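You operate a simulated robot arm through the tools that you are given. There is no shell and no other tool.

Carry out the task below with a simulated robot arm. There is one attempt and no reset: what you move stays moved.

TASK
Empty the folding crate, fold it flat and push it to the back of the counter.
Fine: the box goes on the trolley, whose brake stays on; ends down first, then the sides.
Where things are to end (x, y in the base frame): blue box within 60 mm of [910, -600]; folding crate within 30 mm of [770, 280].

It is judged by the outcome, as a careful person would: the job done as asked, and still so three seconds after it is handed in. It fails if anything else is knocked over, pushed out of place, dropped, spilled or broken. Flat cloth is picked up by pressing the open fingertips on it (5 to 10 N) and closing them slowly along it; thin cloth reads only 2 to 8 mm in the jaws.

THE ROBOT
A 6-joint arm with a two-finger gripper, fixed in place. Base frame: the origin is on the floor under the middle of its stand, x ahead of it, y to its left, z up; the work surface is at about z = 900. Lengths are in mm, angles in rad, forces in N, time in s.
It reaches about 1637 mm from its shoulder. Its first joint turns from -2.897 to 2.897 rad. Payload 3.43 kg.
Tool frame: the origin (TCP) lies between the finger pads and is the grasp point; the fingertips stand 20 mm ahead of it; z points along the fingers, y is the line along which they close. The gripper opens to 190 mm; its body begins 248 mm behind the TCP.
Orientation is that of the tool frame in the base frame, as [roll, pitch, yaw] about the fixed x, y, z axes, in that order (R = Rz(yaw) Ry(pitch) Rx(roll)). With the fingers straight down and closing along the base's y, the tool's x points along the base's -x, its y along +y and its z along -z.

THE INTERFACE
- The arm moves only by the tool jog_arm. Its argument "increments" is one flat list of numbers, 7 for each row, row after row: the shift along the tool's x, y, z in mm, then the turn, a rotation vector about the tool's x, y, z in rad, then the finger opening in mm, from 0 to 190. In form: [x, y, z, ax, ay, az, claw, x, y, z, ax, ay, az, claw, ...]. A call has 1 to 20 rows; each row is the pose to reach, as a shift and turn from the pose commanded when the call began, along the tool's axes at that moment. Each row takes 0.2 s and may step no farther than 50 mm and 0.15 rad from the row before; otherwise, or with a gripper value out of range, the whole call is refused. A pose out of reach is approached as far as the arm can. The call stops where the force on the tool passes 90 N (or 10 N more than at its start, if that is more) or the arm is blocked; 0.2 s more then pass. The fingers move at their own pace (about 45 mm/s each) and stop on an object; they squeeze with about 20 N. The grip force told is the motor's: it shows also when the fingers shut on nothing. Time passes only in rows, and 0.2 s behind the last, so rows that repeat a pose let the fingers close. The reply holds the time, the measured pose of the TCP, the force on the tool along the base axes, the opening and the grip force, in the units named above and with some noise, with the torque about the TCP (base axes, N m) and any sound that the robot's microphone picked up.
- Cameras (640 x 400 px; columns grow to the right, rows downward): "scene" is fixed at [399.5, 652.1, 1658.9]; the picture's right is [-0.54, -0.84, 0.00], its down [0.48, -0.31, -0.82] and it looks along [0.69, -0.45, 0.57] (base axes); focal length 214 px, centre (320, 200). "wrist" rides on the gripper at [70, -8, -288] in the tool frame; the picture's right is [0.12, 0.99, 0.00], its down [-0.96, 0.12, -0.25] and it looks along [-0.25, 0.03, 0.97] (tool axes); focal length 261 px, centre (320, 200). There is no depth. A picture from a camera that has moved, and an enlarged one, comes with that camera's place and axes in the base frame and with its lens.
- grab_frame(camera): a new picture of that camera. The clock stands still meanwhile.
- move_column(by): slides the trunk up (or, below 0, down) by that many mm; the arm rides with it, the base frame stays. It gives what a move gives, with no picture.
- close_up(camera, box): a new picture of the part [left, top, right, bottom] of that camera's present view, enlarged. The clock stands still meanwhile.
- job_done(): hands the job in; it is judged then, once.

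Nothing tells you positions but the pictures and the camera data. Unless the task says otherwise, let go and move clear before handing in.

The tools are called after "Emit:" as a command line: name --argument value ..., lists and objects as JSON in quotes. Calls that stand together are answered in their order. jog_arm: Moves the arm, as the interface text tells. Its arguments: {"type":"object","properties":{"increments":{"type":"array","items":{"type":"number"}}},"required":["increments"]} The other tools are called the same way: move_column (by) moves the trunk up or down; grab_frame (camera) takes a picture; close_up (camera, box) takes an enlarged picture of a part of a camera's view; job_done () hands the job in.

At the start:

```text
clock: 0.0
tcp_pos: [699.4, 175.6, 1187.6]
ee_rot: [-3.14, 0.0, -3.141]
ft_force: [0.6, -0.4, -0.1]
wrist_torque: [0.0, -0.01, -0.01]
gripper_width: 189.8
grasp_force: 0.0
trunk travel left (down, up): [-150.0, 90.0]
```

scene: 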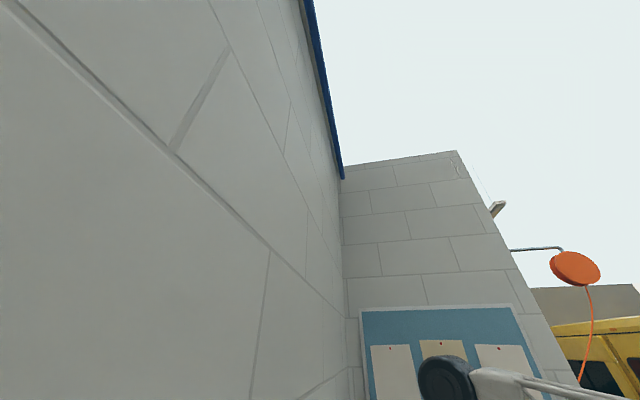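
wrist: 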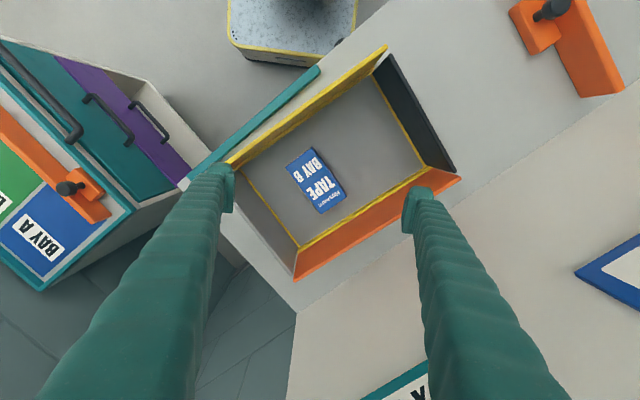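

The wrist view shows an open crate with coloured walls and a blue box labelled "TAPE BAY B" inside, near (726, 171). There is also something like a trolley on the left of the picture. I'll look closer before moving anything.

Emit:
close_up --camera "wrist" --box '[200, 0, 480, 175]'

Emit:
close_up --camera "wrist" --box '[200, 130, 480, 305]'

Emit:
close_up --camera "wrist" --box '[0, 0, 240, 300]'

Emit:
close_up --camera "wrist" --box '[400, 0, 640, 300]'

Emit:
grab_frame --camera "scene"

```text
2.29 times, centred on (340, 88) of wrist
camera zoom: at [627.9, 166.9, 1477.1], right [-0.12, 0.99, 0.0], down [0.96, 0.12, 0.25], along [0.25, 0.03, -0.97], focal length 596 px, centre (274, 457)
```

zoom: 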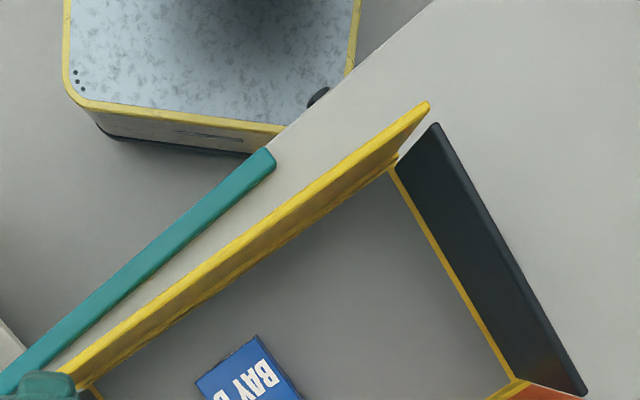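

```text
2.29 times, centred on (340, 218) of wrist
camera zoom: at [627.9, 166.9, 1477.1], right [-0.12, 0.99, 0.0], down [0.96, 0.12, 0.25], along [0.25, 0.03, -0.97], focal length 596 px, centre (274, 160)
```

zoom: 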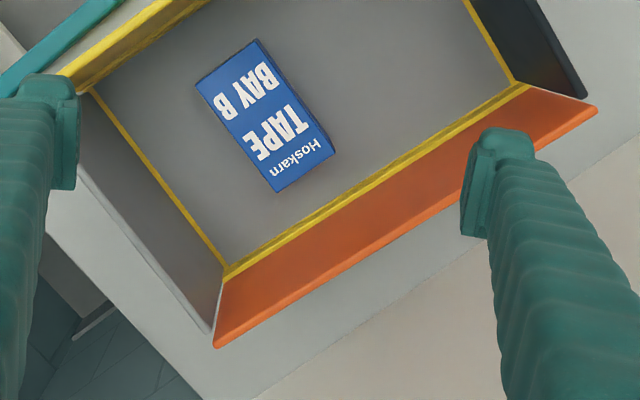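

```text
1.33 times, centred on (120, 150) of wrist
camera zoom: at [627.9, 166.9, 1477.1], right [-0.12, 0.99, 0.0], down [0.96, 0.12, 0.25], along [0.25, 0.03, -0.97], focal length 348 px, centre (587, 267)
```

zoom: 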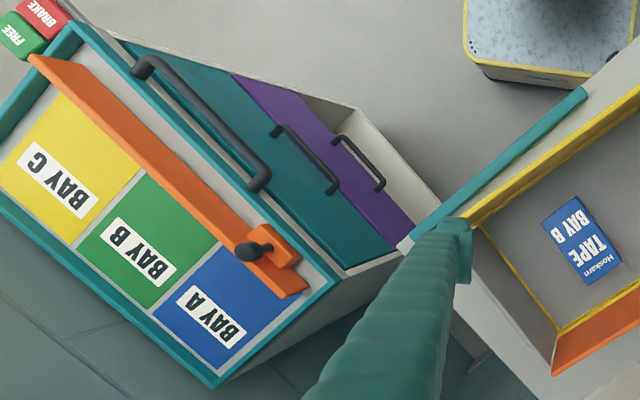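

```text
1.33 times, centred on (520, 150) of wrist
camera zoom: at [627.9, 166.9, 1477.1], right [-0.12, 0.99, 0.0], down [0.96, 0.12, 0.25], along [0.25, 0.03, -0.97], focal length 348 px, centre (53, 267)
```

zoom: 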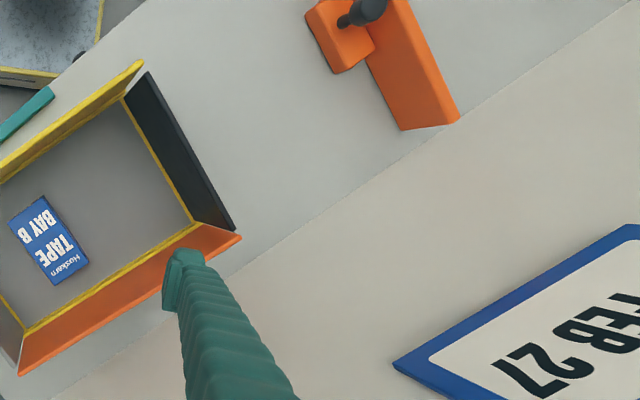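

```text
taken
```

scene: 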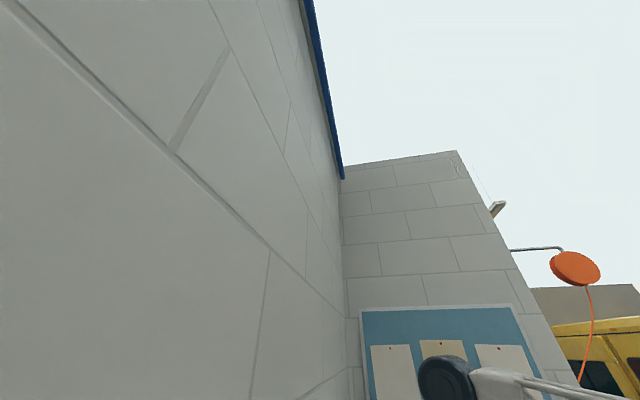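

The crate is empty apart from the tape box. Its floor is about 347 x 231 mm, its long axis runs along (-0.66, 0.75), and its centre is near (701, 205). The trolley with its bays A, B and C lies to the right of the robot, so I'll move the camera over it for a better look before touching anything.

Emit:
jog_arm --increments '[-7, -43, -4, 0, 0, 0, 190, -14, -86, -8, 0, 0, 0, 190, -21, -129, -12, 0, 0, 0, 190, -28, -172, -16, 0, 0, 0, 190, -35, -215, -20, 0, 0, 0, 190, -42, -258, -24, 0, 0, 0, 190, -49, -301, -28, 0, 0, 0, 190, -56, -344, -32, 0, 0, 0, 190, -63, -387, -36, 0, 0, 0, 190, -70, -430, -40, 0, 0, 0, 190, -77, -473, -44, 0, 0, 0, 190, -84, -516, -48, 0, 0, 0, 190, -91, -559, -52, 0, 0, 0, 190, -98, -602, -56, 0, 0, 0, 190, -98, -602, -56, 0, 0, 0, 190]'

Emit:
grab_frame --camera "wrist"

Emit:
grab_frame --camera "scene"

```text
clock: 3.2
tcp_pos: [781.5, -417.4, 1216.4]
ee_rot: [-3.14, 0.006, 3.141]
ft_force: [0.5, 0.0, 0.7]
wrist_torque: [0.01, 0.01, 0.02]
gripper_width: 190.0
grasp_force: 0.2
out of reach, approached as far as the arm can: row 13, 14, 15
trunk travel left (down, up): [-150.0, 90.0]
```

```text
taken
camera wrist: at [709.5, -425.9, 1505.3], right [-0.12, 0.99, 0.0], down [0.96, 0.12, 0.25], along [0.25, 0.03, -0.97], focal length 261 px, centre (320, 200)
```

wrist: 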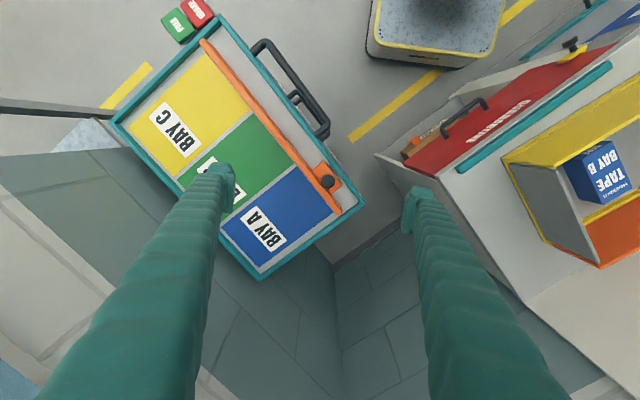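

```text
taken
```

scene: 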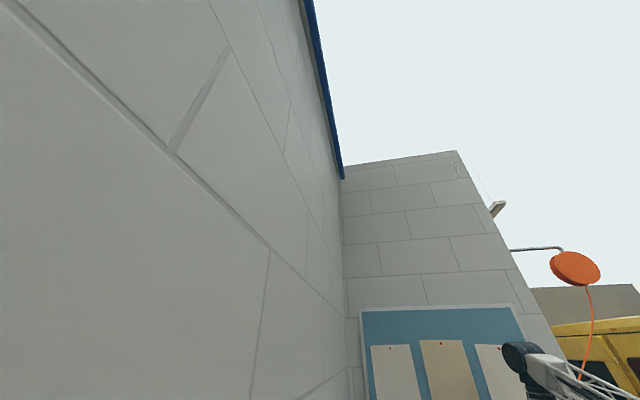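

I can now see the trolley tray with bays C, B and A, the orange bar with its knob, and the FREE/BRAKE pedals. Comparing the two views puts the bay floor near z≈817. I'll take close-ups to pin down bay B and the crate.

Emit:
close_up --camera "wrist" --box '[90, 0, 380, 290]'

Emit:
close_up --camera "wrist" --box '[380, 0, 640, 290]'

```text
1.38 times, centred on (235, 145) of wrist
camera zoom: at [709.5, -425.9, 1505.3], right [-0.12, 0.99, 0.0], down [0.96, 0.12, 0.25], along [0.25, 0.03, -0.97], focal length 360 px, centre (437, 276)
```

zoom: 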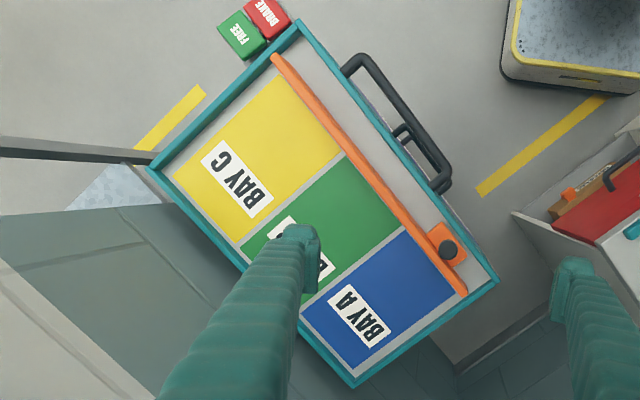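

```text
1.38 times, centred on (510, 145) of wrist
camera zoom: at [709.5, -425.9, 1505.3], right [-0.12, 0.99, 0.0], down [0.96, 0.12, 0.25], along [0.25, 0.03, -0.97], focal length 360 px, centre (58, 276)
```

zoom: 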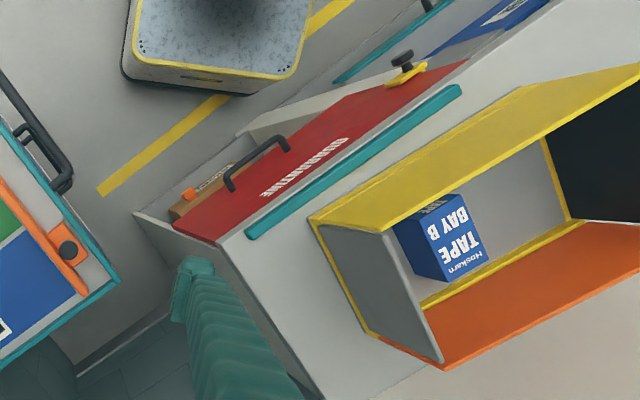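

Bay B's centre is near (825, -633), and the target point sits close to the A/B border. Since the box is marked BAY B, I'll set it down inside bay B but within the 60 mm circle. I'll go back over the crate now, with the tool turned to line up with the crate and box.

Emit:
jog_arm --increments '[5, 43, 3, 0, 0, -0.051, 190, 10, 86, 6, 0, 0, -0.103, 190, 15, 128, 9, 0, 0, -0.154, 190, 20, 171, 13, 0, 0, -0.206, 190, 25, 213, 16, 0, 0, -0.257, 190, 30, 256, 19, 0, 0, -0.309, 190, 35, 299, 22, 0, 0, -0.36, 190, 41, 341, 25, 0, 0, -0.411, 190, 46, 384, 28, 0, 0, -0.463, 190, 51, 426, 31, 0, 0, -0.514, 190, 56, 469, 35, 0, 0, -0.566, 190, 61, 512, 38, 0, 0, -0.617, 190, 66, 554, 41, 0, 0, -0.669, 190, 71, 597, 44, 0, 0, -0.72, 190, 71, 597, 44, 0, 0, -0.72, 190]'

Emit:
grab_frame --camera "wrist"

```text
clock: 6.4
tcp_pos: [710.4, 179.9, 1172.5]
ee_rot: [3.141, 0.0, -2.422]
ft_force: [0.5, -0.1, 0.8]
wrist_torque: [0.01, 0.0, 0.02]
gripper_width: 190.0
grasp_force: 0.0
trunk travel left (down, up): [-150.0, 90.0]
```

```text
taken
camera wrist: at [661.6, 126.6, 1461.9], right [-0.74, 0.67, 0.0], down [0.65, 0.72, 0.25], along [0.17, 0.18, -0.97], focal length 261 px, centre (320, 200)
```

wrist: 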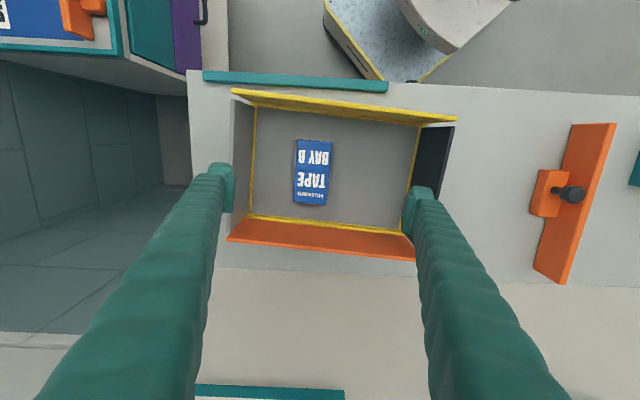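

The tool now lines up with the crate, and the box is visible in it. I'll zoom in to measure wall and box heights.

Emit:
close_up --camera "wrist" --box '[200, 60, 480, 280]'

Emit:
close_up --camera "wrist" --box '[260, 120, 370, 220]'

Emit:
close_up --camera "wrist" --box '[380, 90, 480, 190]'

Emit:
close_up --camera "wrist" --box '[200, 70, 300, 140]'

```text
1.82 times, centred on (340, 170) of wrist
camera zoom: at [661.6, 126.6, 1461.9], right [-0.74, 0.67, 0.0], down [0.65, 0.72, 0.25], along [0.17, 0.18, -0.97], focal length 474 px, centre (284, 254)
```

zoom: 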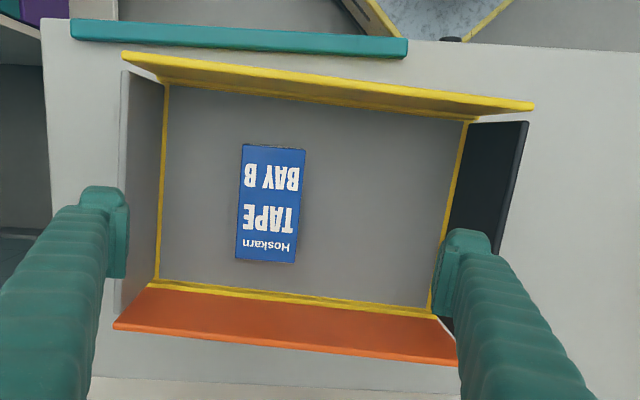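

```text
4.00 times, centred on (315, 170) of wrist
camera zoom: at [661.6, 126.6, 1461.9], right [-0.74, 0.67, 0.0], down [0.65, 0.72, 0.25], along [0.17, 0.18, -0.97], focal length 1043 px, centre (340, 320)
```

zoom: 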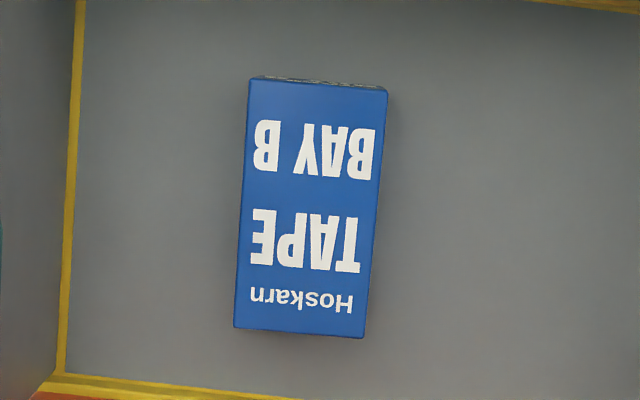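

```text
4.00 times, centred on (430, 140) of wrist
camera zoom: at [661.6, 126.6, 1461.9], right [-0.74, 0.67, 0.0], down [0.65, 0.72, 0.25], along [0.17, 0.18, -0.97], focal length 1043 px, centre (-120, 440)
```

zoom: 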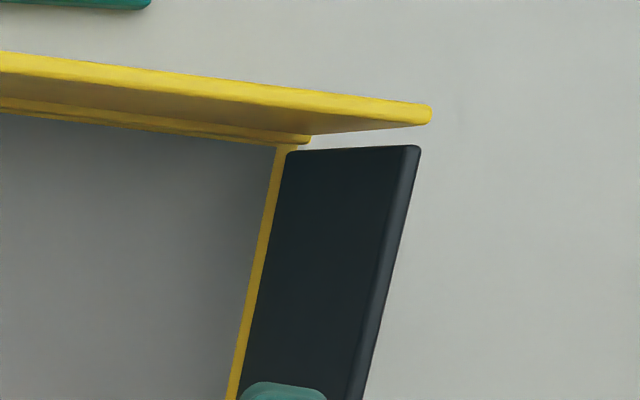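

```text
5.71 times, centred on (250, 105) of wrist
camera zoom: at [661.6, 126.6, 1461.9], right [-0.74, 0.67, 0.0], down [0.65, 0.72, 0.25], along [0.17, 0.18, -0.97], focal length 1489 px, centre (720, 743)
```

zoom: 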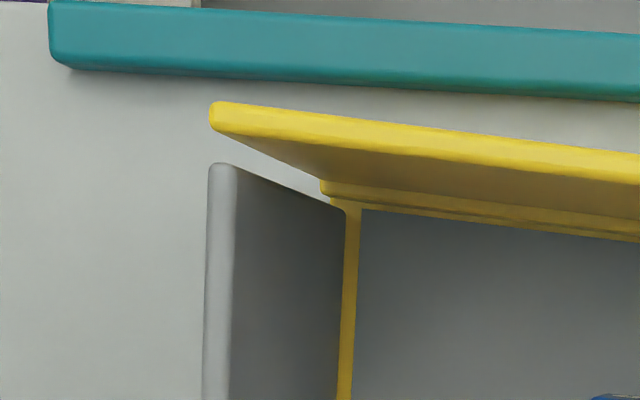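

The box top is about 64 x 120 mm at z≈965 and its centre is near (724, 169). The end walls sit between the side walls and hinge lower, so they fold first. I'll narrow the fingers and come down partway over the box.

Emit:
jog_arm --increments '[-1, -6, 0, 0, 0, -0.01, 120, -2, -12, 0, 0, 0, -0.02, 120, -3.4, -16.8, 0, 0, 0, -0.03, 120, -3.4, -16.8, 15, 0, 0, -0.03, 120, -3.4, -16.8, 40, 0, 0, -0.03, 120, -3.4, -16.8, 70, 0, 0, -0.03, 120, -3.4, -16.8, 100, 0, 0, -0.03, 120, -3.4, -16.8, 130, 0, 0, -0.03, 120, -3.4, -16.8, 130, 0, 0, -0.03, 120]'

Emit:
grab_frame --camera "wrist"

```text
clock: 8.4
tcp_pos: [723.7, 170.1, 1042.2]
ee_rot: [3.141, -0.001, -2.391]
ft_force: [0.2, 0.4, 1.5]
wrist_torque: [0.02, 0.01, -0.04]
gripper_width: 120.0
grasp_force: 0.0
trunk travel left (down, up): [-150.0, 90.0]
```

```text
taken
camera wrist: at [677.2, 114.6, 1331.9], right [-0.76, 0.64, 0.0], down [0.62, 0.74, 0.25], along [0.16, 0.19, -0.97], focal length 261 px, centre (320, 200)
```

wrist: 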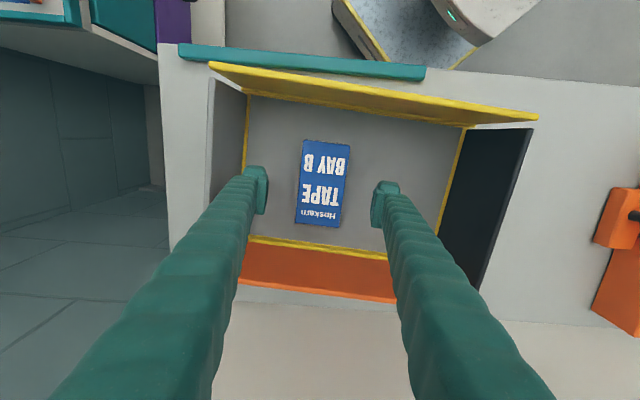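

I'm centred over the box. A zoomed view should give me its height more exactly.

Emit:
close_up --camera "wrist" --box '[270, 120, 380, 240]'

Emit:
close_up --camera "wrist" --box '[200, 50, 330, 130]'

Emit:
close_up --camera "wrist" --box '[430, 90, 560, 170]'

```text
3.33 times, centred on (325, 180) of wrist
camera zoom: at [677.2, 114.6, 1331.9], right [-0.76, 0.64, 0.0], down [0.62, 0.74, 0.25], along [0.16, 0.19, -0.97], focal length 869 px, centre (303, 267)
```

zoom: 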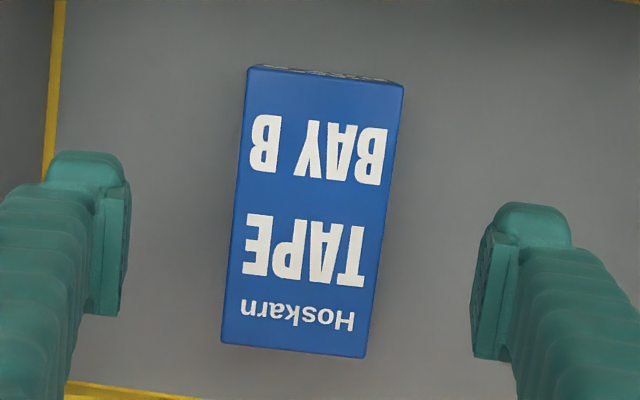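

```text
4.92 times, centred on (265, 90) of wrist
camera zoom: at [677.2, 114.6, 1331.9], right [-0.76, 0.64, 0.0], down [0.62, 0.74, 0.25], along [0.16, 0.19, -0.97], focal length 1283 px, centre (591, 742)
```

zoom: 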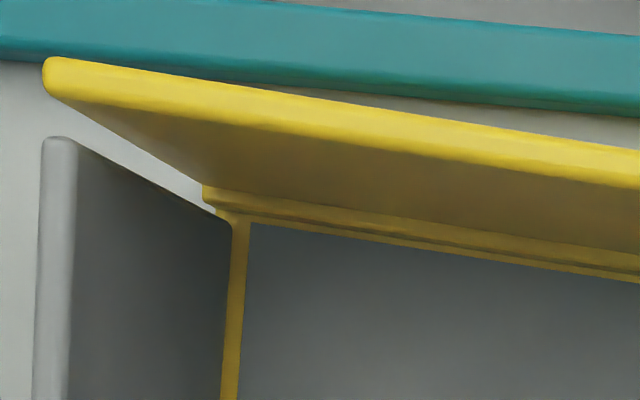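

```text
4.92 times, centred on (495, 130) of wrist
camera zoom: at [677.2, 114.6, 1331.9], right [-0.76, 0.64, 0.0], down [0.62, 0.74, 0.25], along [0.16, 0.19, -0.97], focal length 1283 px, centre (-542, 545)
```

zoom: 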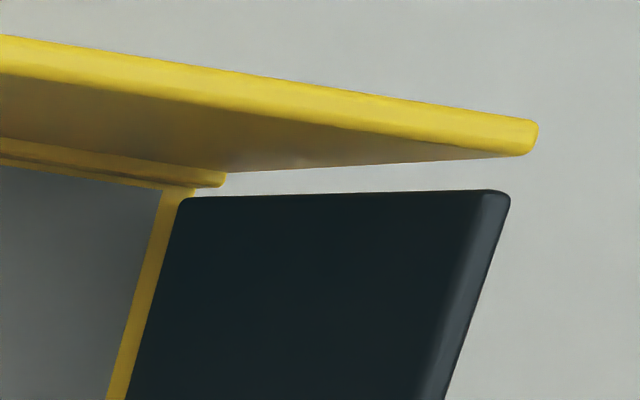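

The box top comes out at about z≈960. I'll lower to z≈938 with the fingers straddling its 64 mm width, then close.

Emit:
jog_arm --increments '[0, 2, 25, 0, 0, 0, 120, 0, 3, 50, 0, 0, 0, 120, 0, 3, 75, 0, 0, 0, 120, 0, 3, 92, 0, 0, 0, 120, 0, 3, 104, 0, 0, 0, 120, 0, 3, 104, 0, 0, 0, 120]'

Emit:
grab_frame --camera "wrist"

```text
clock: 9.8
tcp_pos: [721.4, 171.2, 937.3]
ee_rot: [-3.141, 0.001, -2.392]
ft_force: [0.2, 0.0, -0.2]
wrist_torque: [-0.02, -0.03, 0.02]
gripper_width: 120.3
grasp_force: 0.1
trunk travel left (down, up): [-150.0, 90.0]
```

```text
taken
camera wrist: at [675.3, 116.7, 1228.0], right [-0.76, 0.64, 0.0], down [0.62, 0.74, 0.25], along [0.16, 0.19, -0.97], focal length 261 px, centre (320, 200)
```

wrist: 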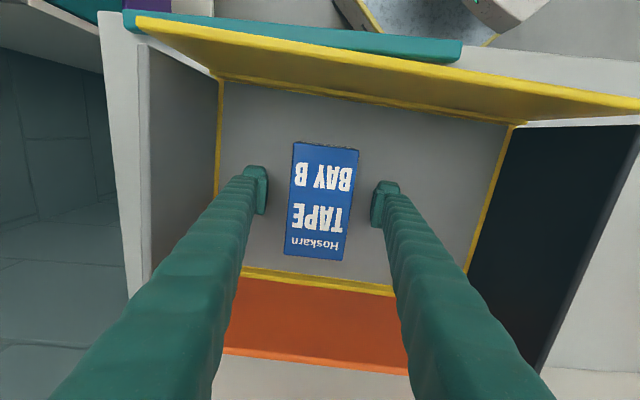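

The fingers straddle the box and nothing is in contact yet. Closing on it now.

Emit:
jog_arm --increments '[0, 0, 0, 0, 0, 0, 60, 0, 0, 0, 0, 0, 0, 50, 0, 0, 0, 0, 0, 0, 40, 0, 0, 0, 0, 0, 0, 40, 0, 0, 0, 0, 0, 0, 40, 0, 0, 0, 0, 0, 0, 40, 0, 0, 0, 0, 0, 0, 40]'

Emit:
grab_frame --camera "wrist"

```text
clock: 11.4
tcp_pos: [720.4, 171.3, 938.4]
ee_rot: [3.14, 0.0, -2.393]
ft_force: [0.2, -0.7, 1.1]
wrist_torque: [0.01, -0.01, -0.04]
gripper_width: 65.7
grasp_force: 20.1
trunk travel left (down, up): [-150.0, 90.0]
```

```text
taken
camera wrist: at [675.3, 116.6, 1228.3], right [-0.76, 0.64, 0.0], down [0.62, 0.74, 0.25], along [0.16, 0.19, -0.97], focal length 261 px, centre (320, 200)
```

wrist: 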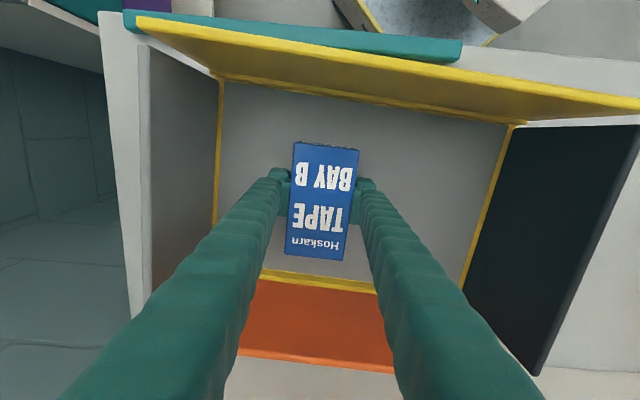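

The grip is on at 65.7 mm. I'll lift straight up and check the weight.

Emit:
jog_arm --increments '[0, 0, -5, 0, 0, 0, 40, 0, 0, -15, 0, 0, 0, 40, 0, 0, -30, 0, 0, 0, 40, 0, 0, -50, 0, 0, 0, 40, 0, 0, -75, 0, 0, 0, 40, 0, 0, -100, 0, 0, 0, 40, 0, 0, -125, 0, 0, 0, 40, 0, 0, -150, 0, 0, 0, 40, 0, 0, -175, 0, 0, 0, 40, 0, 0, -195, 0, 0, 0, 40, 0, 0, -200, 0, 0, 0, 40, 0, 0, -200, 0, 0, 0, 40]'

Emit:
grab_frame --camera "wrist"

```text
clock: 14.0
tcp_pos: [721.6, 172.2, 1137.9]
ee_rot: [-3.141, 0.0, -2.391]
ft_force: [0.0, -0.7, -1.5]
wrist_torque: [-0.03, 0.0, 0.01]
gripper_width: 66.0
grasp_force: 20.6
trunk travel left (down, up): [-150.0, 90.0]
```

```text
taken
camera wrist: at [675.2, 116.8, 1427.8], right [-0.76, 0.65, 0.0], down [0.62, 0.74, 0.25], along [0.16, 0.19, -0.97], focal length 261 px, centre (320, 200)
```

wrist: 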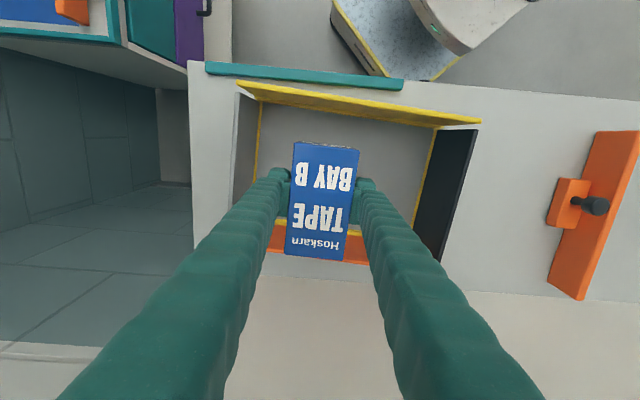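

The box is held and light. I'll raise the trunk for more reach over the trolley, then carry the box across, turning it so its long side lies across the bays.

Emit:
move_column --by 80

```text
clock: 15.2
tcp_pos: [721.1, 170.4, 1217.8]
ee_rot: [-3.141, 0.0, -2.392]
ft_force: [-0.7, -0.7, -3.3]
wrist_torque: [-0.03, -0.02, -0.06]
gripper_width: 66.1
grasp_force: 19.7
trunk travel left (down, up): [-230.0, 10.0]
```

Emit:
jog_arm --increments '[21.6, -34.6, 5, 0, 0, 0.077, 40, 43.2, -69.2, 10, 0, 0, 0.154, 40, 64.8, -103.9, 15, 0, 0, 0.232, 40, 86.4, -138.5, 20, 0, 0, 0.309, 40, 108, -173.1, 25, 0, 0, 0.386, 40, 129.6, -207.8, 31, 0, 0, 0.463, 40, 151.3, -242.4, 38, 0, 0, 0.541, 40, 172.9, -277, 45, 0, 0, 0.618, 40, 194.5, -311.7, 52, 0, 0, 0.695, 40, 216.1, -346.3, 59, 0, 0, 0.772, 40, 237.7, -380.9, 66, 0, 0, 0.85, 40, 259.3, -415.6, 73, 0, 0, 0.927, 40, 280.9, -450.2, 80, 0, 0, 1.004, 40, 302.5, -484.8, 87, 0, 0, 1.081, 40, 324.1, -519.4, 94, 0, 0, 1.159, 40, 345.8, -554.1, 101, 0, 0, 1.236, 40, 367.4, -588.7, 108, 0, 0, 1.34, 40, 380, -610, 115, 0, 0, 1.45, 40, 389, -623.3, 118, 0, 0, 1.545, 40, 389, -623.3, 118, 0, 0, 1.545, 40]'

Emit:
grab_frame --camera "wrist"

```text
clock: 19.4
tcp_pos: [862.6, -549.3, 1099.6]
ee_rot: [-3.142, 0.0, 2.344]
ft_force: [0.4, -0.2, -3.1]
wrist_torque: [0.02, 0.0, -0.01]
gripper_width: 65.9
grasp_force: 20.5
trunk travel left (down, up): [-230.0, 10.0]
```

```text
taken
camera wrist: at [806.3, -506.5, 1388.9], right [0.63, 0.78, 0.0], down [0.76, -0.61, 0.25], along [0.19, -0.15, -0.97], focal length 261 px, centre (320, 200)
```

wrist: 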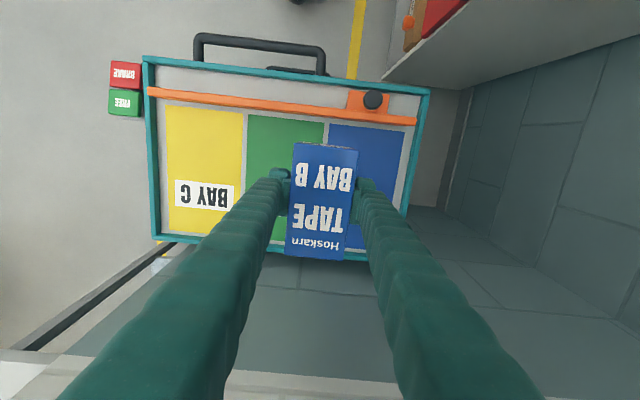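

The trolley is right below and the box is held above the A/B area. A close-up will show the dividers and how high they stand.

Emit:
close_up --camera "wrist" --box '[130, 40, 450, 240]'

Emit:
close_up --camera "wrist" --box '[220, 80, 420, 205]'

Emit:
close_up --camera "wrist" --box '[130, 160, 330, 285]'

```text
2.00 times, centred on (290, 140) of wrist
camera zoom: at [806.3, -506.5, 1388.9], right [0.63, 0.78, 0.0], down [0.76, -0.61, 0.25], along [0.19, -0.15, -0.97], focal length 521 px, centre (380, 320)
```

zoom: 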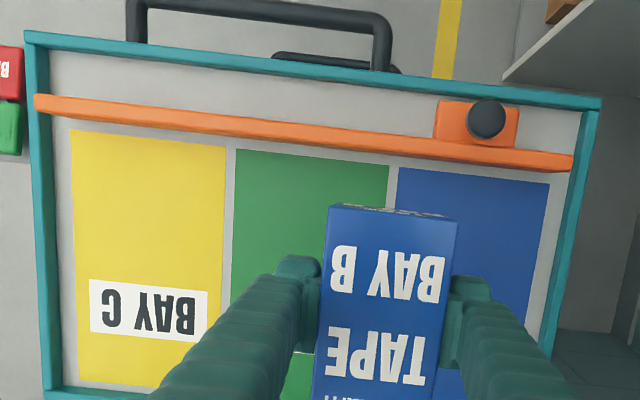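

```text
3.20 times, centred on (320, 142) of wrist
camera zoom: at [806.3, -506.5, 1388.9], right [0.63, 0.78, 0.0], down [0.76, -0.61, 0.25], along [0.19, -0.15, -0.97], focal length 834 px, centre (320, 384)
```

zoom: 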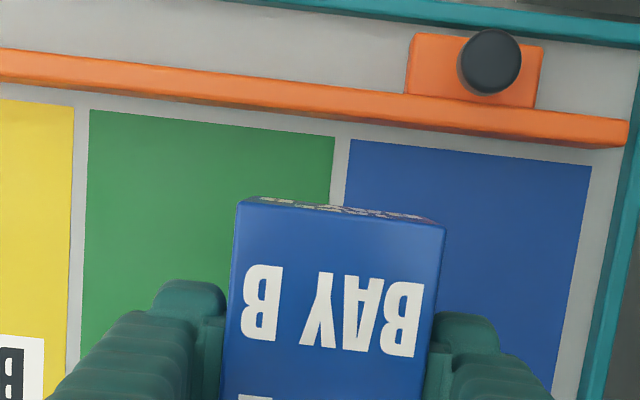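

```text
3.20 times, centred on (230, 222) of wrist
camera zoom: at [806.3, -506.5, 1388.9], right [0.63, 0.78, 0.0], down [0.76, -0.61, 0.25], along [0.19, -0.15, -0.97], focal length 834 px, centre (608, 128)
```

zoom: 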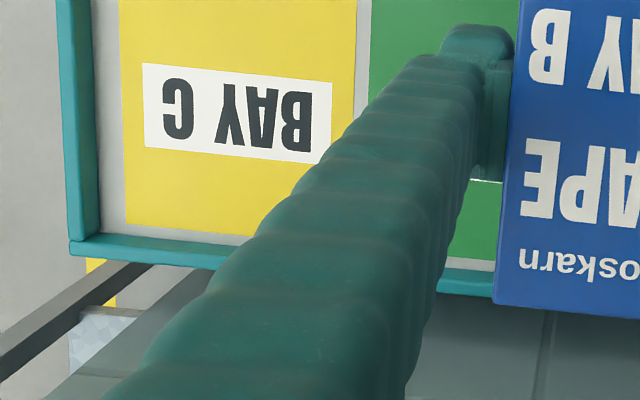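

The bays are flat painted areas with no raised dividers, so the fingers can cross a border safely. I'll set the box at about (878, -632), inside bay B and 45 mm from the target point, starting with a move down to hover.

Emit:
jog_arm --increments '[-17, -12, 25, 0, 0, 0, 40, -35, -23, 50, 0, 0, 0, 40, -52, -35, 75, 0, 0, 0, 40, -70, -46.8, 100, 0, 0, 0, 40, -70, -46.8, 130, 0, 0, 0, 40, -70, -46.8, 160, 0, 0, 0, 40, -70, -46.8, 185, 0, 0, 0, 40, -70, -46.8, 200, 0, 0, 0, 40, -70, -46.8, 210, 0, 0, 0, 40, -70, -46.8, 210, 0, 0, 0, 40]'

Emit:
grab_frame --camera "wrist"

```text
clock: 21.6
tcp_pos: [877.6, -631.7, 889.2]
ee_rot: [-3.14, -0.002, 2.348]
ft_force: [0.4, 0.0, -2.5]
wrist_torque: [-0.01, 0.04, 0.02]
gripper_width: 65.7
grasp_force: 19.6
trunk travel left (down, up): [-230.0, 10.0]
```

```text
taken
camera wrist: at [821.9, -588.5, 1179.6], right [0.62, 0.78, 0.0], down [0.76, -0.61, 0.25], along [0.19, -0.15, -0.97], focal length 261 px, centre (320, 200)
```

wrist: 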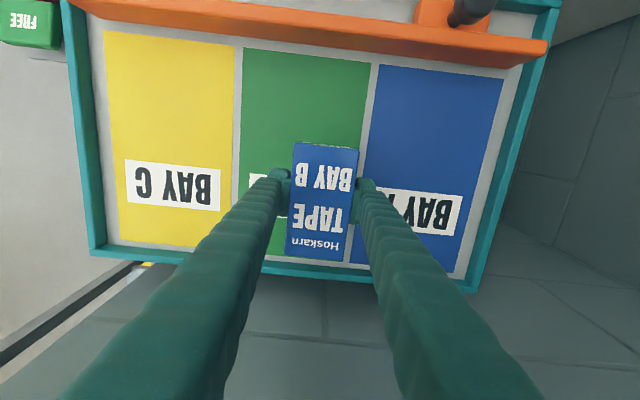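

I'm hovering over bay B. Descending slowly and watching the force.

Emit:
jog_arm --increments '[0, 0, 6, 0, 0, 0, 40, 0, 0, 12, 0, 0, 0, 40, 0, 0, 18, 0, 0, 0, 40, 0, 0, 24, 0, 0, 0, 40, 0, 0, 30, 0, 0, 0, 40, 0, 0, 34, 0, 0, 0, 40, 0, 0, 36, 0, 0, 0, 40]'

Emit:
close_up --camera "wrist" --box '[220, 120, 420, 290]'

```text
clock: 23.2
tcp_pos: [876.8, -631.7, 854.3]
ee_rot: [-3.141, -0.001, 2.347]
ft_force: [-0.2, 0.8, -1.5]
wrist_torque: [0.0, 0.02, -0.03]
gripper_width: 65.8
grasp_force: 19.8
trunk travel left (down, up): [-230.0, 10.0]
```

```text
2.35 times, centred on (320, 205) of wrist
camera zoom: at [821.8, -589.2, 1143.4], right [0.62, 0.78, 0.0], down [0.76, -0.61, 0.25], along [0.19, -0.15, -0.97], focal length 613 px, centre (320, 188)
```

zoom: 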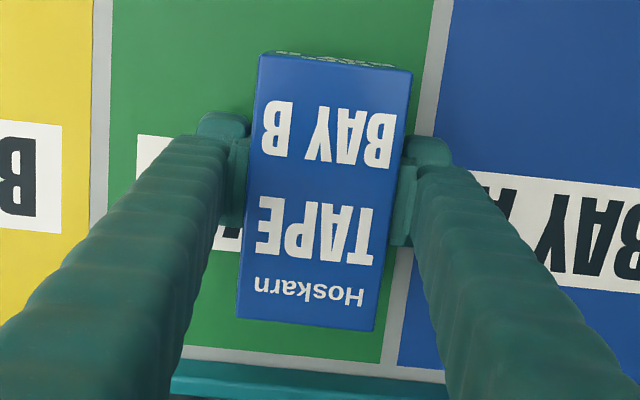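

The box will land about 9 mm inside the green bay. I'll go down in small steps until it touches.

Emit:
jog_arm --increments '[0, 0, 2, 0, 0, 0, 40, 0, 0, 4, 0, 0, 0, 40, 0, 0, 6, 0, 0, 0, 40, 0, 0, 7, 0, 0, 0, 40]'

```text
clock: 24.2
tcp_pos: [877.7, -632.9, 848.0]
ee_rot: [3.141, 0.0, 2.349]
ft_force: [0.6, 0.3, -2.1]
wrist_torque: [0.01, -0.02, 0.0]
gripper_width: 65.8
grasp_force: 20.4
trunk travel left (down, up): [-230.0, 10.0]
```

Emit:
jog_arm --increments '[0, 0, 1.5, 0, 0, 0, 40, 0, 0, 3, 0, 0, 0, 40, 0, 0, 4, 0, 0, 0, 40]'

```text
clock: 25.0
tcp_pos: [878.1, -632.0, 844.7]
ee_rot: [-3.14, 0.002, 2.347]
ft_force: [0.4, -0.8, 9.8]
wrist_torque: [0.19, 0.28, 0.0]
gripper_width: 65.7
grasp_force: 20.3
trunk travel left (down, up): [-230.0, 10.0]
```

Contact shows about 10 N, so the box is down on the bay floor. I'll open gently and then back straight up.

Emit:
jog_arm --increments '[0, 0, -0.5, 0, 0, 0, 70, 0, 0, -0.5, 0, 0, 0, 80, 0, 0, -0.5, 0, 0, 0, 95, 0, 0, -0.5, 0, 0, 0, 100, 0, 0, -0.5, 0, 0, 0, 100, 0, 0, -0.5, 0, 0, 0, 100]'

Emit:
grab_frame --camera "wrist"

```text
clock: 26.4
tcp_pos: [877.3, -633.3, 844.6]
ee_rot: [-3.141, 0.001, 2.347]
ft_force: [0.0, 0.3, 0.2]
wrist_torque: [0.02, 0.0, -0.01]
gripper_width: 99.9
grasp_force: 0.0
trunk travel left (down, up): [-230.0, 10.0]
```

```text
taken
camera wrist: at [821.9, -589.1, 1133.2], right [0.62, 0.78, 0.0], down [0.76, -0.61, 0.25], along [0.19, -0.15, -0.97], focal length 261 px, centre (320, 200)
```

wrist: 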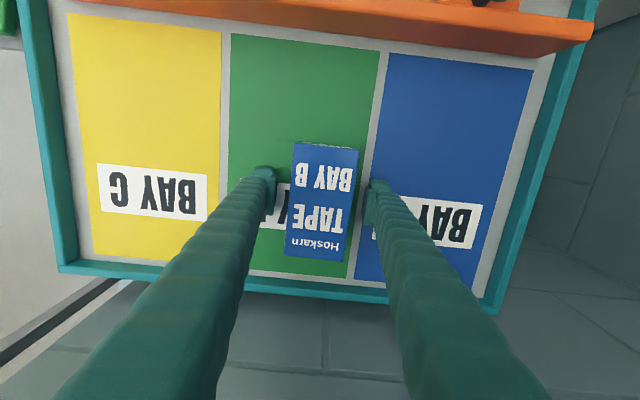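

The box is free and standing in bay B. I'll lift clear vertically and check it.

Emit:
jog_arm --increments '[0, 0, -10, 0, 0, 0, 100, 0, 0, -25, 0, 0, 0, 100, 0, 0, -45, 0, 0, 0, 100, 0, 0, -75, 0, 0, 0, 100, 0, 0, -110, 0, 0, 0, 100, 0, 0, -150, 0, 0, 0, 100, 0, 0, -190, 0, 0, 0, 100, 10, 0, -220, 0, 0, 0, 100, 10, 0, -220, 0, 0, 0, 100]'

Emit:
grab_frame --camera "wrist"

Emit:
close_up --camera "wrist" --box '[220, 80, 420, 250]'

```text
clock: 28.4
tcp_pos: [870.0, -625.0, 1063.0]
ee_rot: [-3.142, 0.001, 2.349]
ft_force: [-0.3, 0.7, 0.6]
wrist_torque: [-0.04, -0.03, -0.02]
gripper_width: 99.7
grasp_force: 0.0
trunk travel left (down, up): [-230.0, 10.0]
```

```text
taken
camera wrist: at [814.1, -581.1, 1352.9], right [0.62, 0.78, 0.0], down [0.76, -0.61, 0.25], along [0.19, -0.15, -0.97], focal length 261 px, centre (320, 200)
```

wrist: 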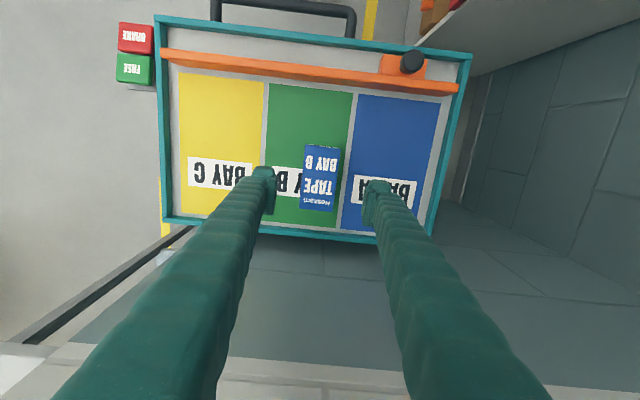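

```text
2.35 times, centred on (320, 165) of wrist
camera zoom: at [814.1, -581.1, 1352.9], right [0.62, 0.78, 0.0], down [0.76, -0.61, 0.25], along [0.19, -0.15, -0.97], focal length 613 px, centre (320, 282)
```

zoom: 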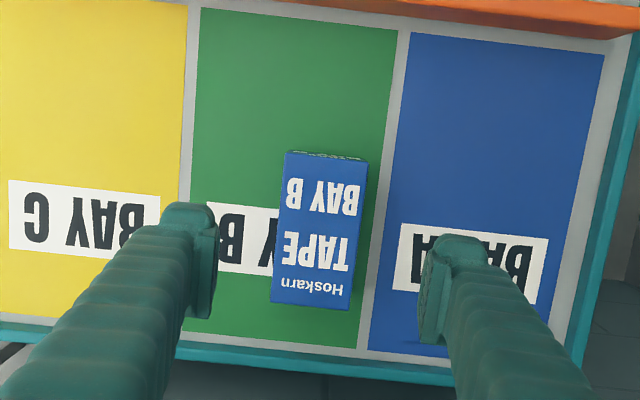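

The box sits fully inside bay B and upright, and the trolley hasn't moved. I'll go back above the crate with the fingers closed, ready to fold the ends.

Emit:
jog_arm --increments '[38.9, 22.9, -5.9, 0, 0, 0.003, 100, 77.7, 45.8, -11.7, 0, 0, 0.006, 80, 116.6, 68.7, -17.6, 0, 0, 0.009, 60, 155.5, 91.6, -23.4, 0, 0, 0.012, 40, 194.3, 114.5, -29.3, 0, 0, 0.015, 20, 233.2, 137.4, -35.1, 0, 0, 0.018, 0, 272.1, 160.3, -41, 0, 0, 0.021, 0, 310.9, 183.2, -46.8, 0, 0, 0.024, 0, 349.8, 206.1, -52.7, 0, 0, 0.027, 0, 388.7, 229, -58.5, 0, 0, 0.03, 0, 427.5, 251.9, -64.4, 0, 0, 0.033, 0, 466.4, 274.8, -70.2, 0, 0, 0.036, 0, 505.2, 297.7, -76.1, 0, 0, 0.039, 0, 544.1, 320.6, -81.9, 0, 0, 0.042, 0, 583, 343.5, -87.8, 0, 0, 0.045, 0, 621.8, 366.4, -93.6, 0, 0, 0.048, 0, 660.7, 389.3, -99.5, 0, 0, 0.051, 0, 699.6, 412.2, -105.3, 0, 0, 0.054, 0, 738.4, 435.1, -111.2, 0, 0, 0.057, 0, 777.3, 458, -117, 0, 0, 0.059, 0]'

Emit:
grab_frame --camera "wrist"

```text
clock: 32.6
tcp_pos: [654.4, 249.6, 1181.5]
ee_rot: [3.14, 0.001, 2.287]
ft_force: [-0.1, -0.2, 0.5]
wrist_torque: [0.15, 0.04, -0.02]
gripper_width: 0.0
grasp_force: 19.7
trunk travel left (down, up): [-230.0, 10.0]
```

```text
taken
camera wrist: at [600.7, 296.9, 1470.6], right [0.67, 0.74, 0.0], down [0.72, -0.65, 0.25], along [0.18, -0.17, -0.97], focal length 261 px, centre (320, 200)
```

wrist: 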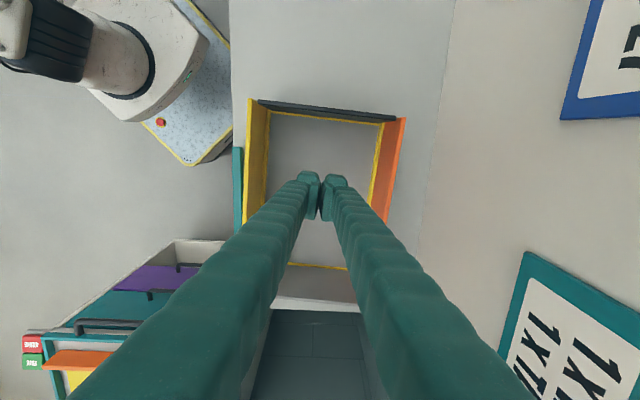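

The crate is below me with the dark end at the top of the picture. Zooming in to get exact wall positions.

Emit:
close_up --camera "wrist" --box '[230, 80, 430, 205]'

Emit:
close_up --camera "wrist" --box '[230, 190, 430, 315]'

```text
3.20 times, centred on (330, 142) of wrist
camera zoom: at [600.7, 296.9, 1470.6], right [0.67, 0.74, 0.0], down [0.72, -0.65, 0.25], along [0.18, -0.17, -0.97], focal length 834 px, centre (288, 384)
```

zoom: 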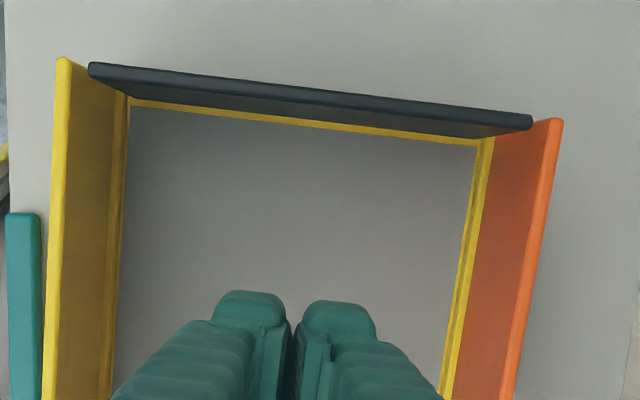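

```text
3.20 times, centred on (330, 252) of wrist
camera zoom: at [600.7, 296.9, 1470.6], right [0.67, 0.74, 0.0], down [0.72, -0.65, 0.25], along [0.18, -0.17, -0.97], focal length 834 px, centre (288, 32)
```

zoom: 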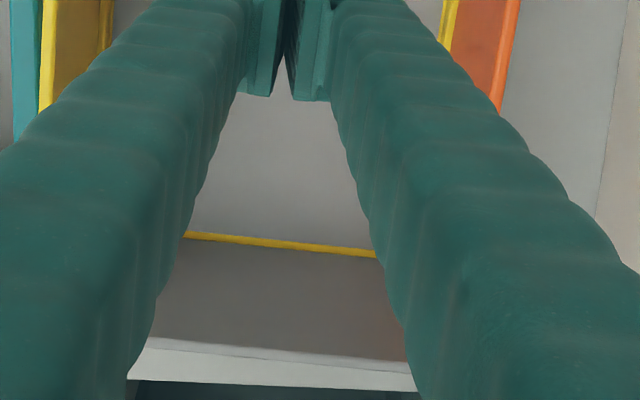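

The dark end's outer face is at about 175–180 mm from the crate centre along its long axis. I'll move the closed fingers outside it and lower them to just below its top edge.

Emit:
jog_arm --increments '[43, 1, 0, 0, 0, 0, 0, 87, 2, 0, 0, 0, 0, 0, 130, 4, 0, 0, 0, 0, 0, 174, 5, 0, 0, 0, 0, 0, 174, 5, 40, 0, 0, 0, 0, 174, 5, 80, 0, 0, 0, 0, 174, 5, 110, 0, 0, 0, 0, 174, 5, 140, 0, 0, 0, 0, 174, 5, 161, 0, 0, 0, 0, 174, 5, 161, 0, 0, 0, 0]'

Emit:
grab_frame --camera "wrist"

```text
clock: 34.8
tcp_pos: [541.4, 385.1, 1019.2]
ee_rot: [-3.14, -0.002, 2.288]
ft_force: [0.2, -0.1, -0.8]
wrist_torque: [0.03, -0.04, 0.01]
gripper_width: 0.2
grasp_force: 20.3
trunk travel left (down, up): [-230.0, 10.0]
```

```text
taken
camera wrist: at [489.0, 432.0, 1309.0], right [0.67, 0.74, 0.0], down [0.72, -0.65, 0.25], along [0.18, -0.17, -0.97], focal length 261 px, centre (320, 200)
```

wrist: 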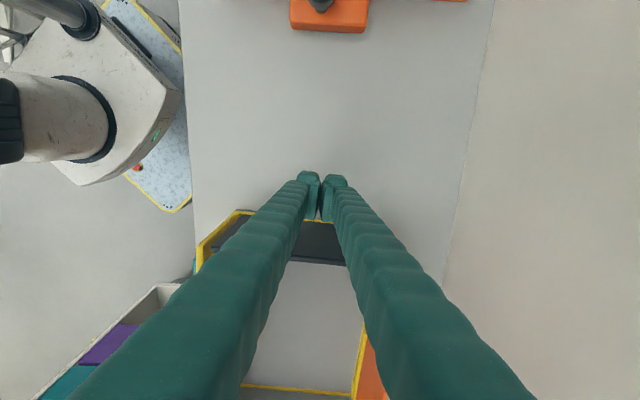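

The fingers are outside the dark end. I'll push it inward carefully and follow its swing, starting with the first 15° or so while watching the force.

Emit:
jog_arm --increments '[-20, 0, 6, 0, 0, 0, 0, -35, 0, 11, 0, 0, 0, 0, -43, 0, 11, 0, 0, 0, 0, -49, 0, 11, 0, 0, 0, 0, -55, 0, 10, 0, 0, 0, 0, -61, 0, 10, 0, 0, 0, 0, -66, 0, 9, 0, 0, 0, 0, -71, 0, 9, 0, 0, 0, 0]'

Emit:
grab_frame --camera "wrist"

```text
clock: 36.6
tcp_pos: [588.8, 331.4, 1010.6]
ee_rot: [-3.141, 0.0, 2.288]
ft_force: [-0.1, 0.3, -0.4]
wrist_torque: [-0.01, -0.02, 0.04]
gripper_width: 0.0
grasp_force: 20.2
trunk travel left (down, up): [-230.0, 10.0]
```

```text
taken
camera wrist: at [535.6, 378.0, 1300.3], right [0.67, 0.74, 0.0], down [0.72, -0.65, 0.25], along [0.18, -0.17, -0.97], focal length 261 px, centre (320, 200)
```

wrist: 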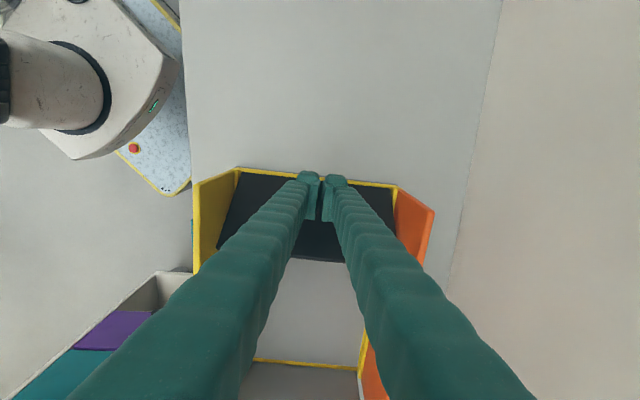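

The dark panel seems to have swung all the way down by itself. I'll check with a close-up.

Emit:
close_up --camera "wrist" --box '[180, 150, 450, 400]'

```text
1.60 times, centred on (315, 275) of wrist
camera zoom: at [535.6, 378.0, 1300.3], right [0.67, 0.74, 0.0], down [0.72, -0.65, 0.25], along [0.18, -0.17, -0.97], focal length 417 px, centre (328, 80)
```

zoom: 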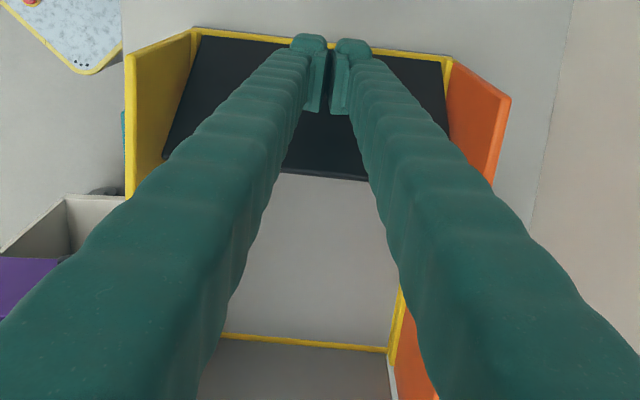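

The dark panel looks flat. I'll lift and cross to the far side of the grey end, checking the dark panel on the way.

Emit:
jog_arm --increments '[0, 0, -45, 0, 0, 0, 0, 0, 0, -90, 0, 0, 0, 0, 0, 0, -135, 0, 0, 0, 0, -40, 0, -150, 0, 0, 0, 0, -80, 0, -150, 0, 0, 0, 0, -120, 0, -150, 0, 0, 0, 0, -160, 0, -150, 0, 0, 0, 0, -200, 0, -150, 0, 0, 0, 0, -200, 0, -150, 0, 0, 0, 0]'

Emit:
grab_frame --camera "wrist"

Emit:
close_up --camera "wrist" --box '[200, 20, 460, 200]'

```text
clock: 38.6
tcp_pos: [719.3, 181.4, 1161.6]
ee_rot: [-3.141, 0.0, 2.29]
ft_force: [0.0, 0.1, -0.1]
wrist_torque: [0.0, 0.02, -0.01]
gripper_width: 0.3
grasp_force: 20.3
trunk travel left (down, up): [-230.0, 10.0]
```

```text
taken
camera wrist: at [666.7, 227.7, 1450.8], right [0.67, 0.74, 0.0], down [0.72, -0.65, 0.25], along [0.18, -0.17, -0.97], focal length 261 px, centre (320, 200)
```

wrist: 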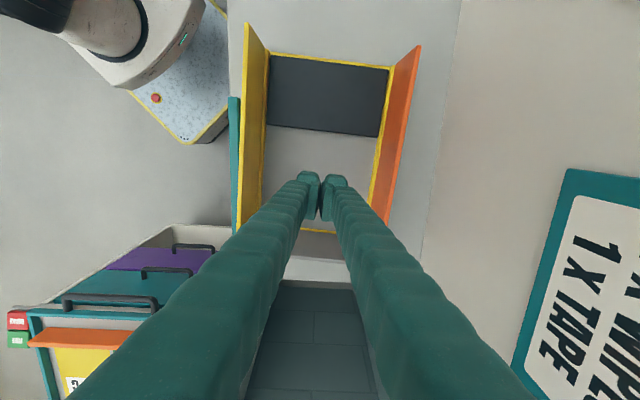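

```text
2.22 times, centred on (330, 110) of wrist
camera zoom: at [666.7, 227.7, 1450.8], right [0.67, 0.74, 0.0], down [0.72, -0.65, 0.25], along [0.18, -0.17, -0.97], focal length 579 px, centre (298, 400)
```

zoom: 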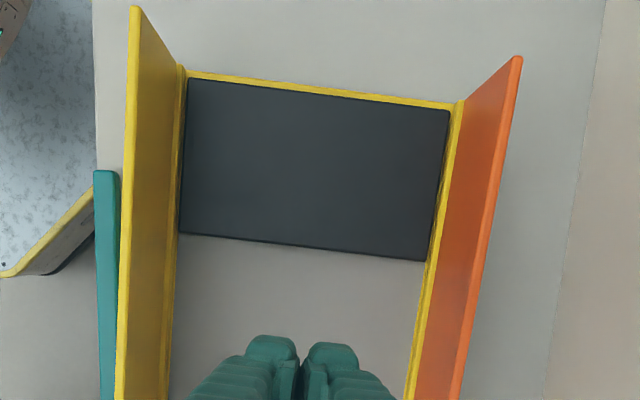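

The dark end is flat on the floor. Before the grey end I'll glance at the wall poster in case it matters.

Emit:
close_up --camera "wrist" --box '[490, 150, 640, 400]'

Emit:
close_up --camera "wrist" --box '[220, 190, 440, 300]'

```text
1.60 times, centred on (565, 275) of wrist
camera zoom: at [666.7, 227.7, 1450.8], right [0.67, 0.74, 0.0], down [0.72, -0.65, 0.25], along [0.18, -0.17, -0.97], focal length 417 px, centre (-72, 80)
```

zoom: 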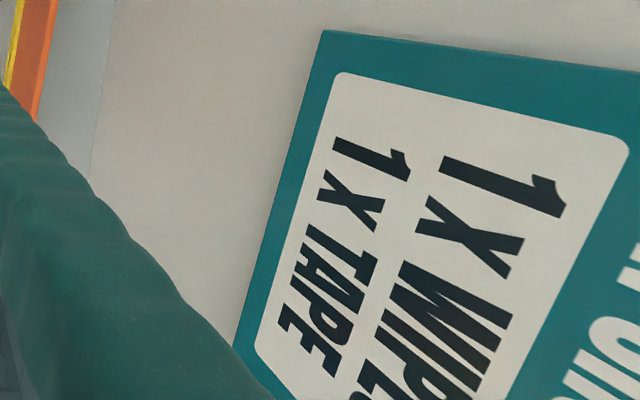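

```text
2.91 times, centred on (330, 245) of wrist
camera zoom: at [666.7, 227.7, 1450.8], right [0.67, 0.74, 0.0], down [0.72, -0.65, 0.25], along [0.18, -0.17, -0.97], focal length 758 px, centre (291, 69)
```

zoom: 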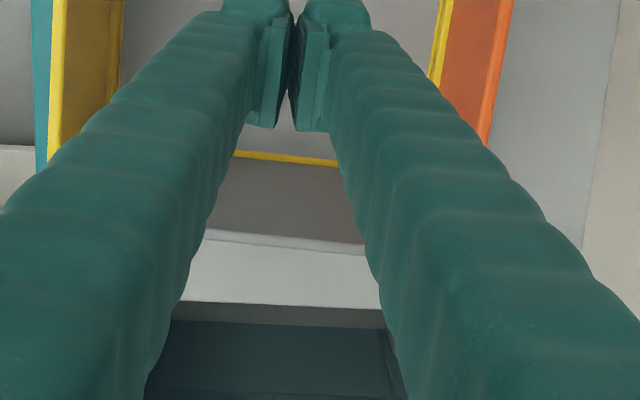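

The poster is just a packing list. Next is the grey end, whose outer top is about 175 mm from the crate centre on the other side. I'll move beyond it, lower down and push it inward.

Emit:
jog_arm --increments '[-42, 0, 0, 0, 0, 0, 0, -84, 0, 0, 0, 0, 0, 0, -126, 0, 0, 0, 0, 0, 0, -168, 0, 0, 0, 0, 0, 0, -212, 0, 0, 0, 0, 0, 0, -212, 0, 40, 0, 0, 0, 0, -212, 0, 80, 0, 0, 0, 0, -212, 0, 115, 0, 0, 0, 0, -212, 0, 145, 0, 0, 0, 0, -212, 0, 150, 0, 0, 0, 0, -212, 0, 150, 0, 0, 0, 0]'

Emit:
grab_frame --camera "wrist"

```text
clock: 41.0
tcp_pos: [859.4, 20.6, 1010.2]
ee_rot: [3.141, -0.001, 2.289]
ft_force: [-0.4, -0.5, 0.4]
wrist_torque: [-0.02, -0.03, 0.04]
gripper_width: 0.0
grasp_force: 20.2
trunk travel left (down, up): [-230.0, 10.0]
```

```text
taken
camera wrist: at [806.7, 67.5, 1299.8], right [0.67, 0.74, 0.0], down [0.72, -0.65, 0.25], along [0.18, -0.17, -0.97], focal length 261 px, centre (320, 200)
```

wrist: 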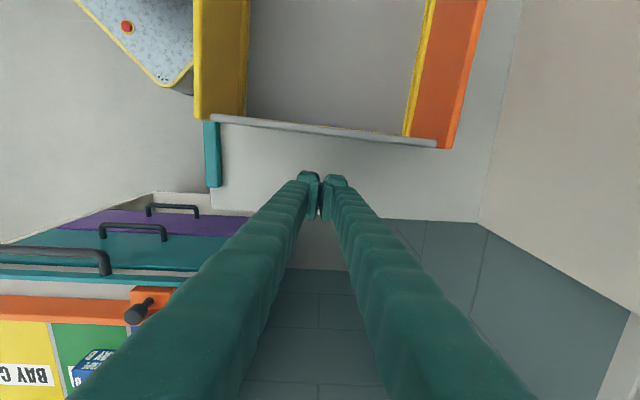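

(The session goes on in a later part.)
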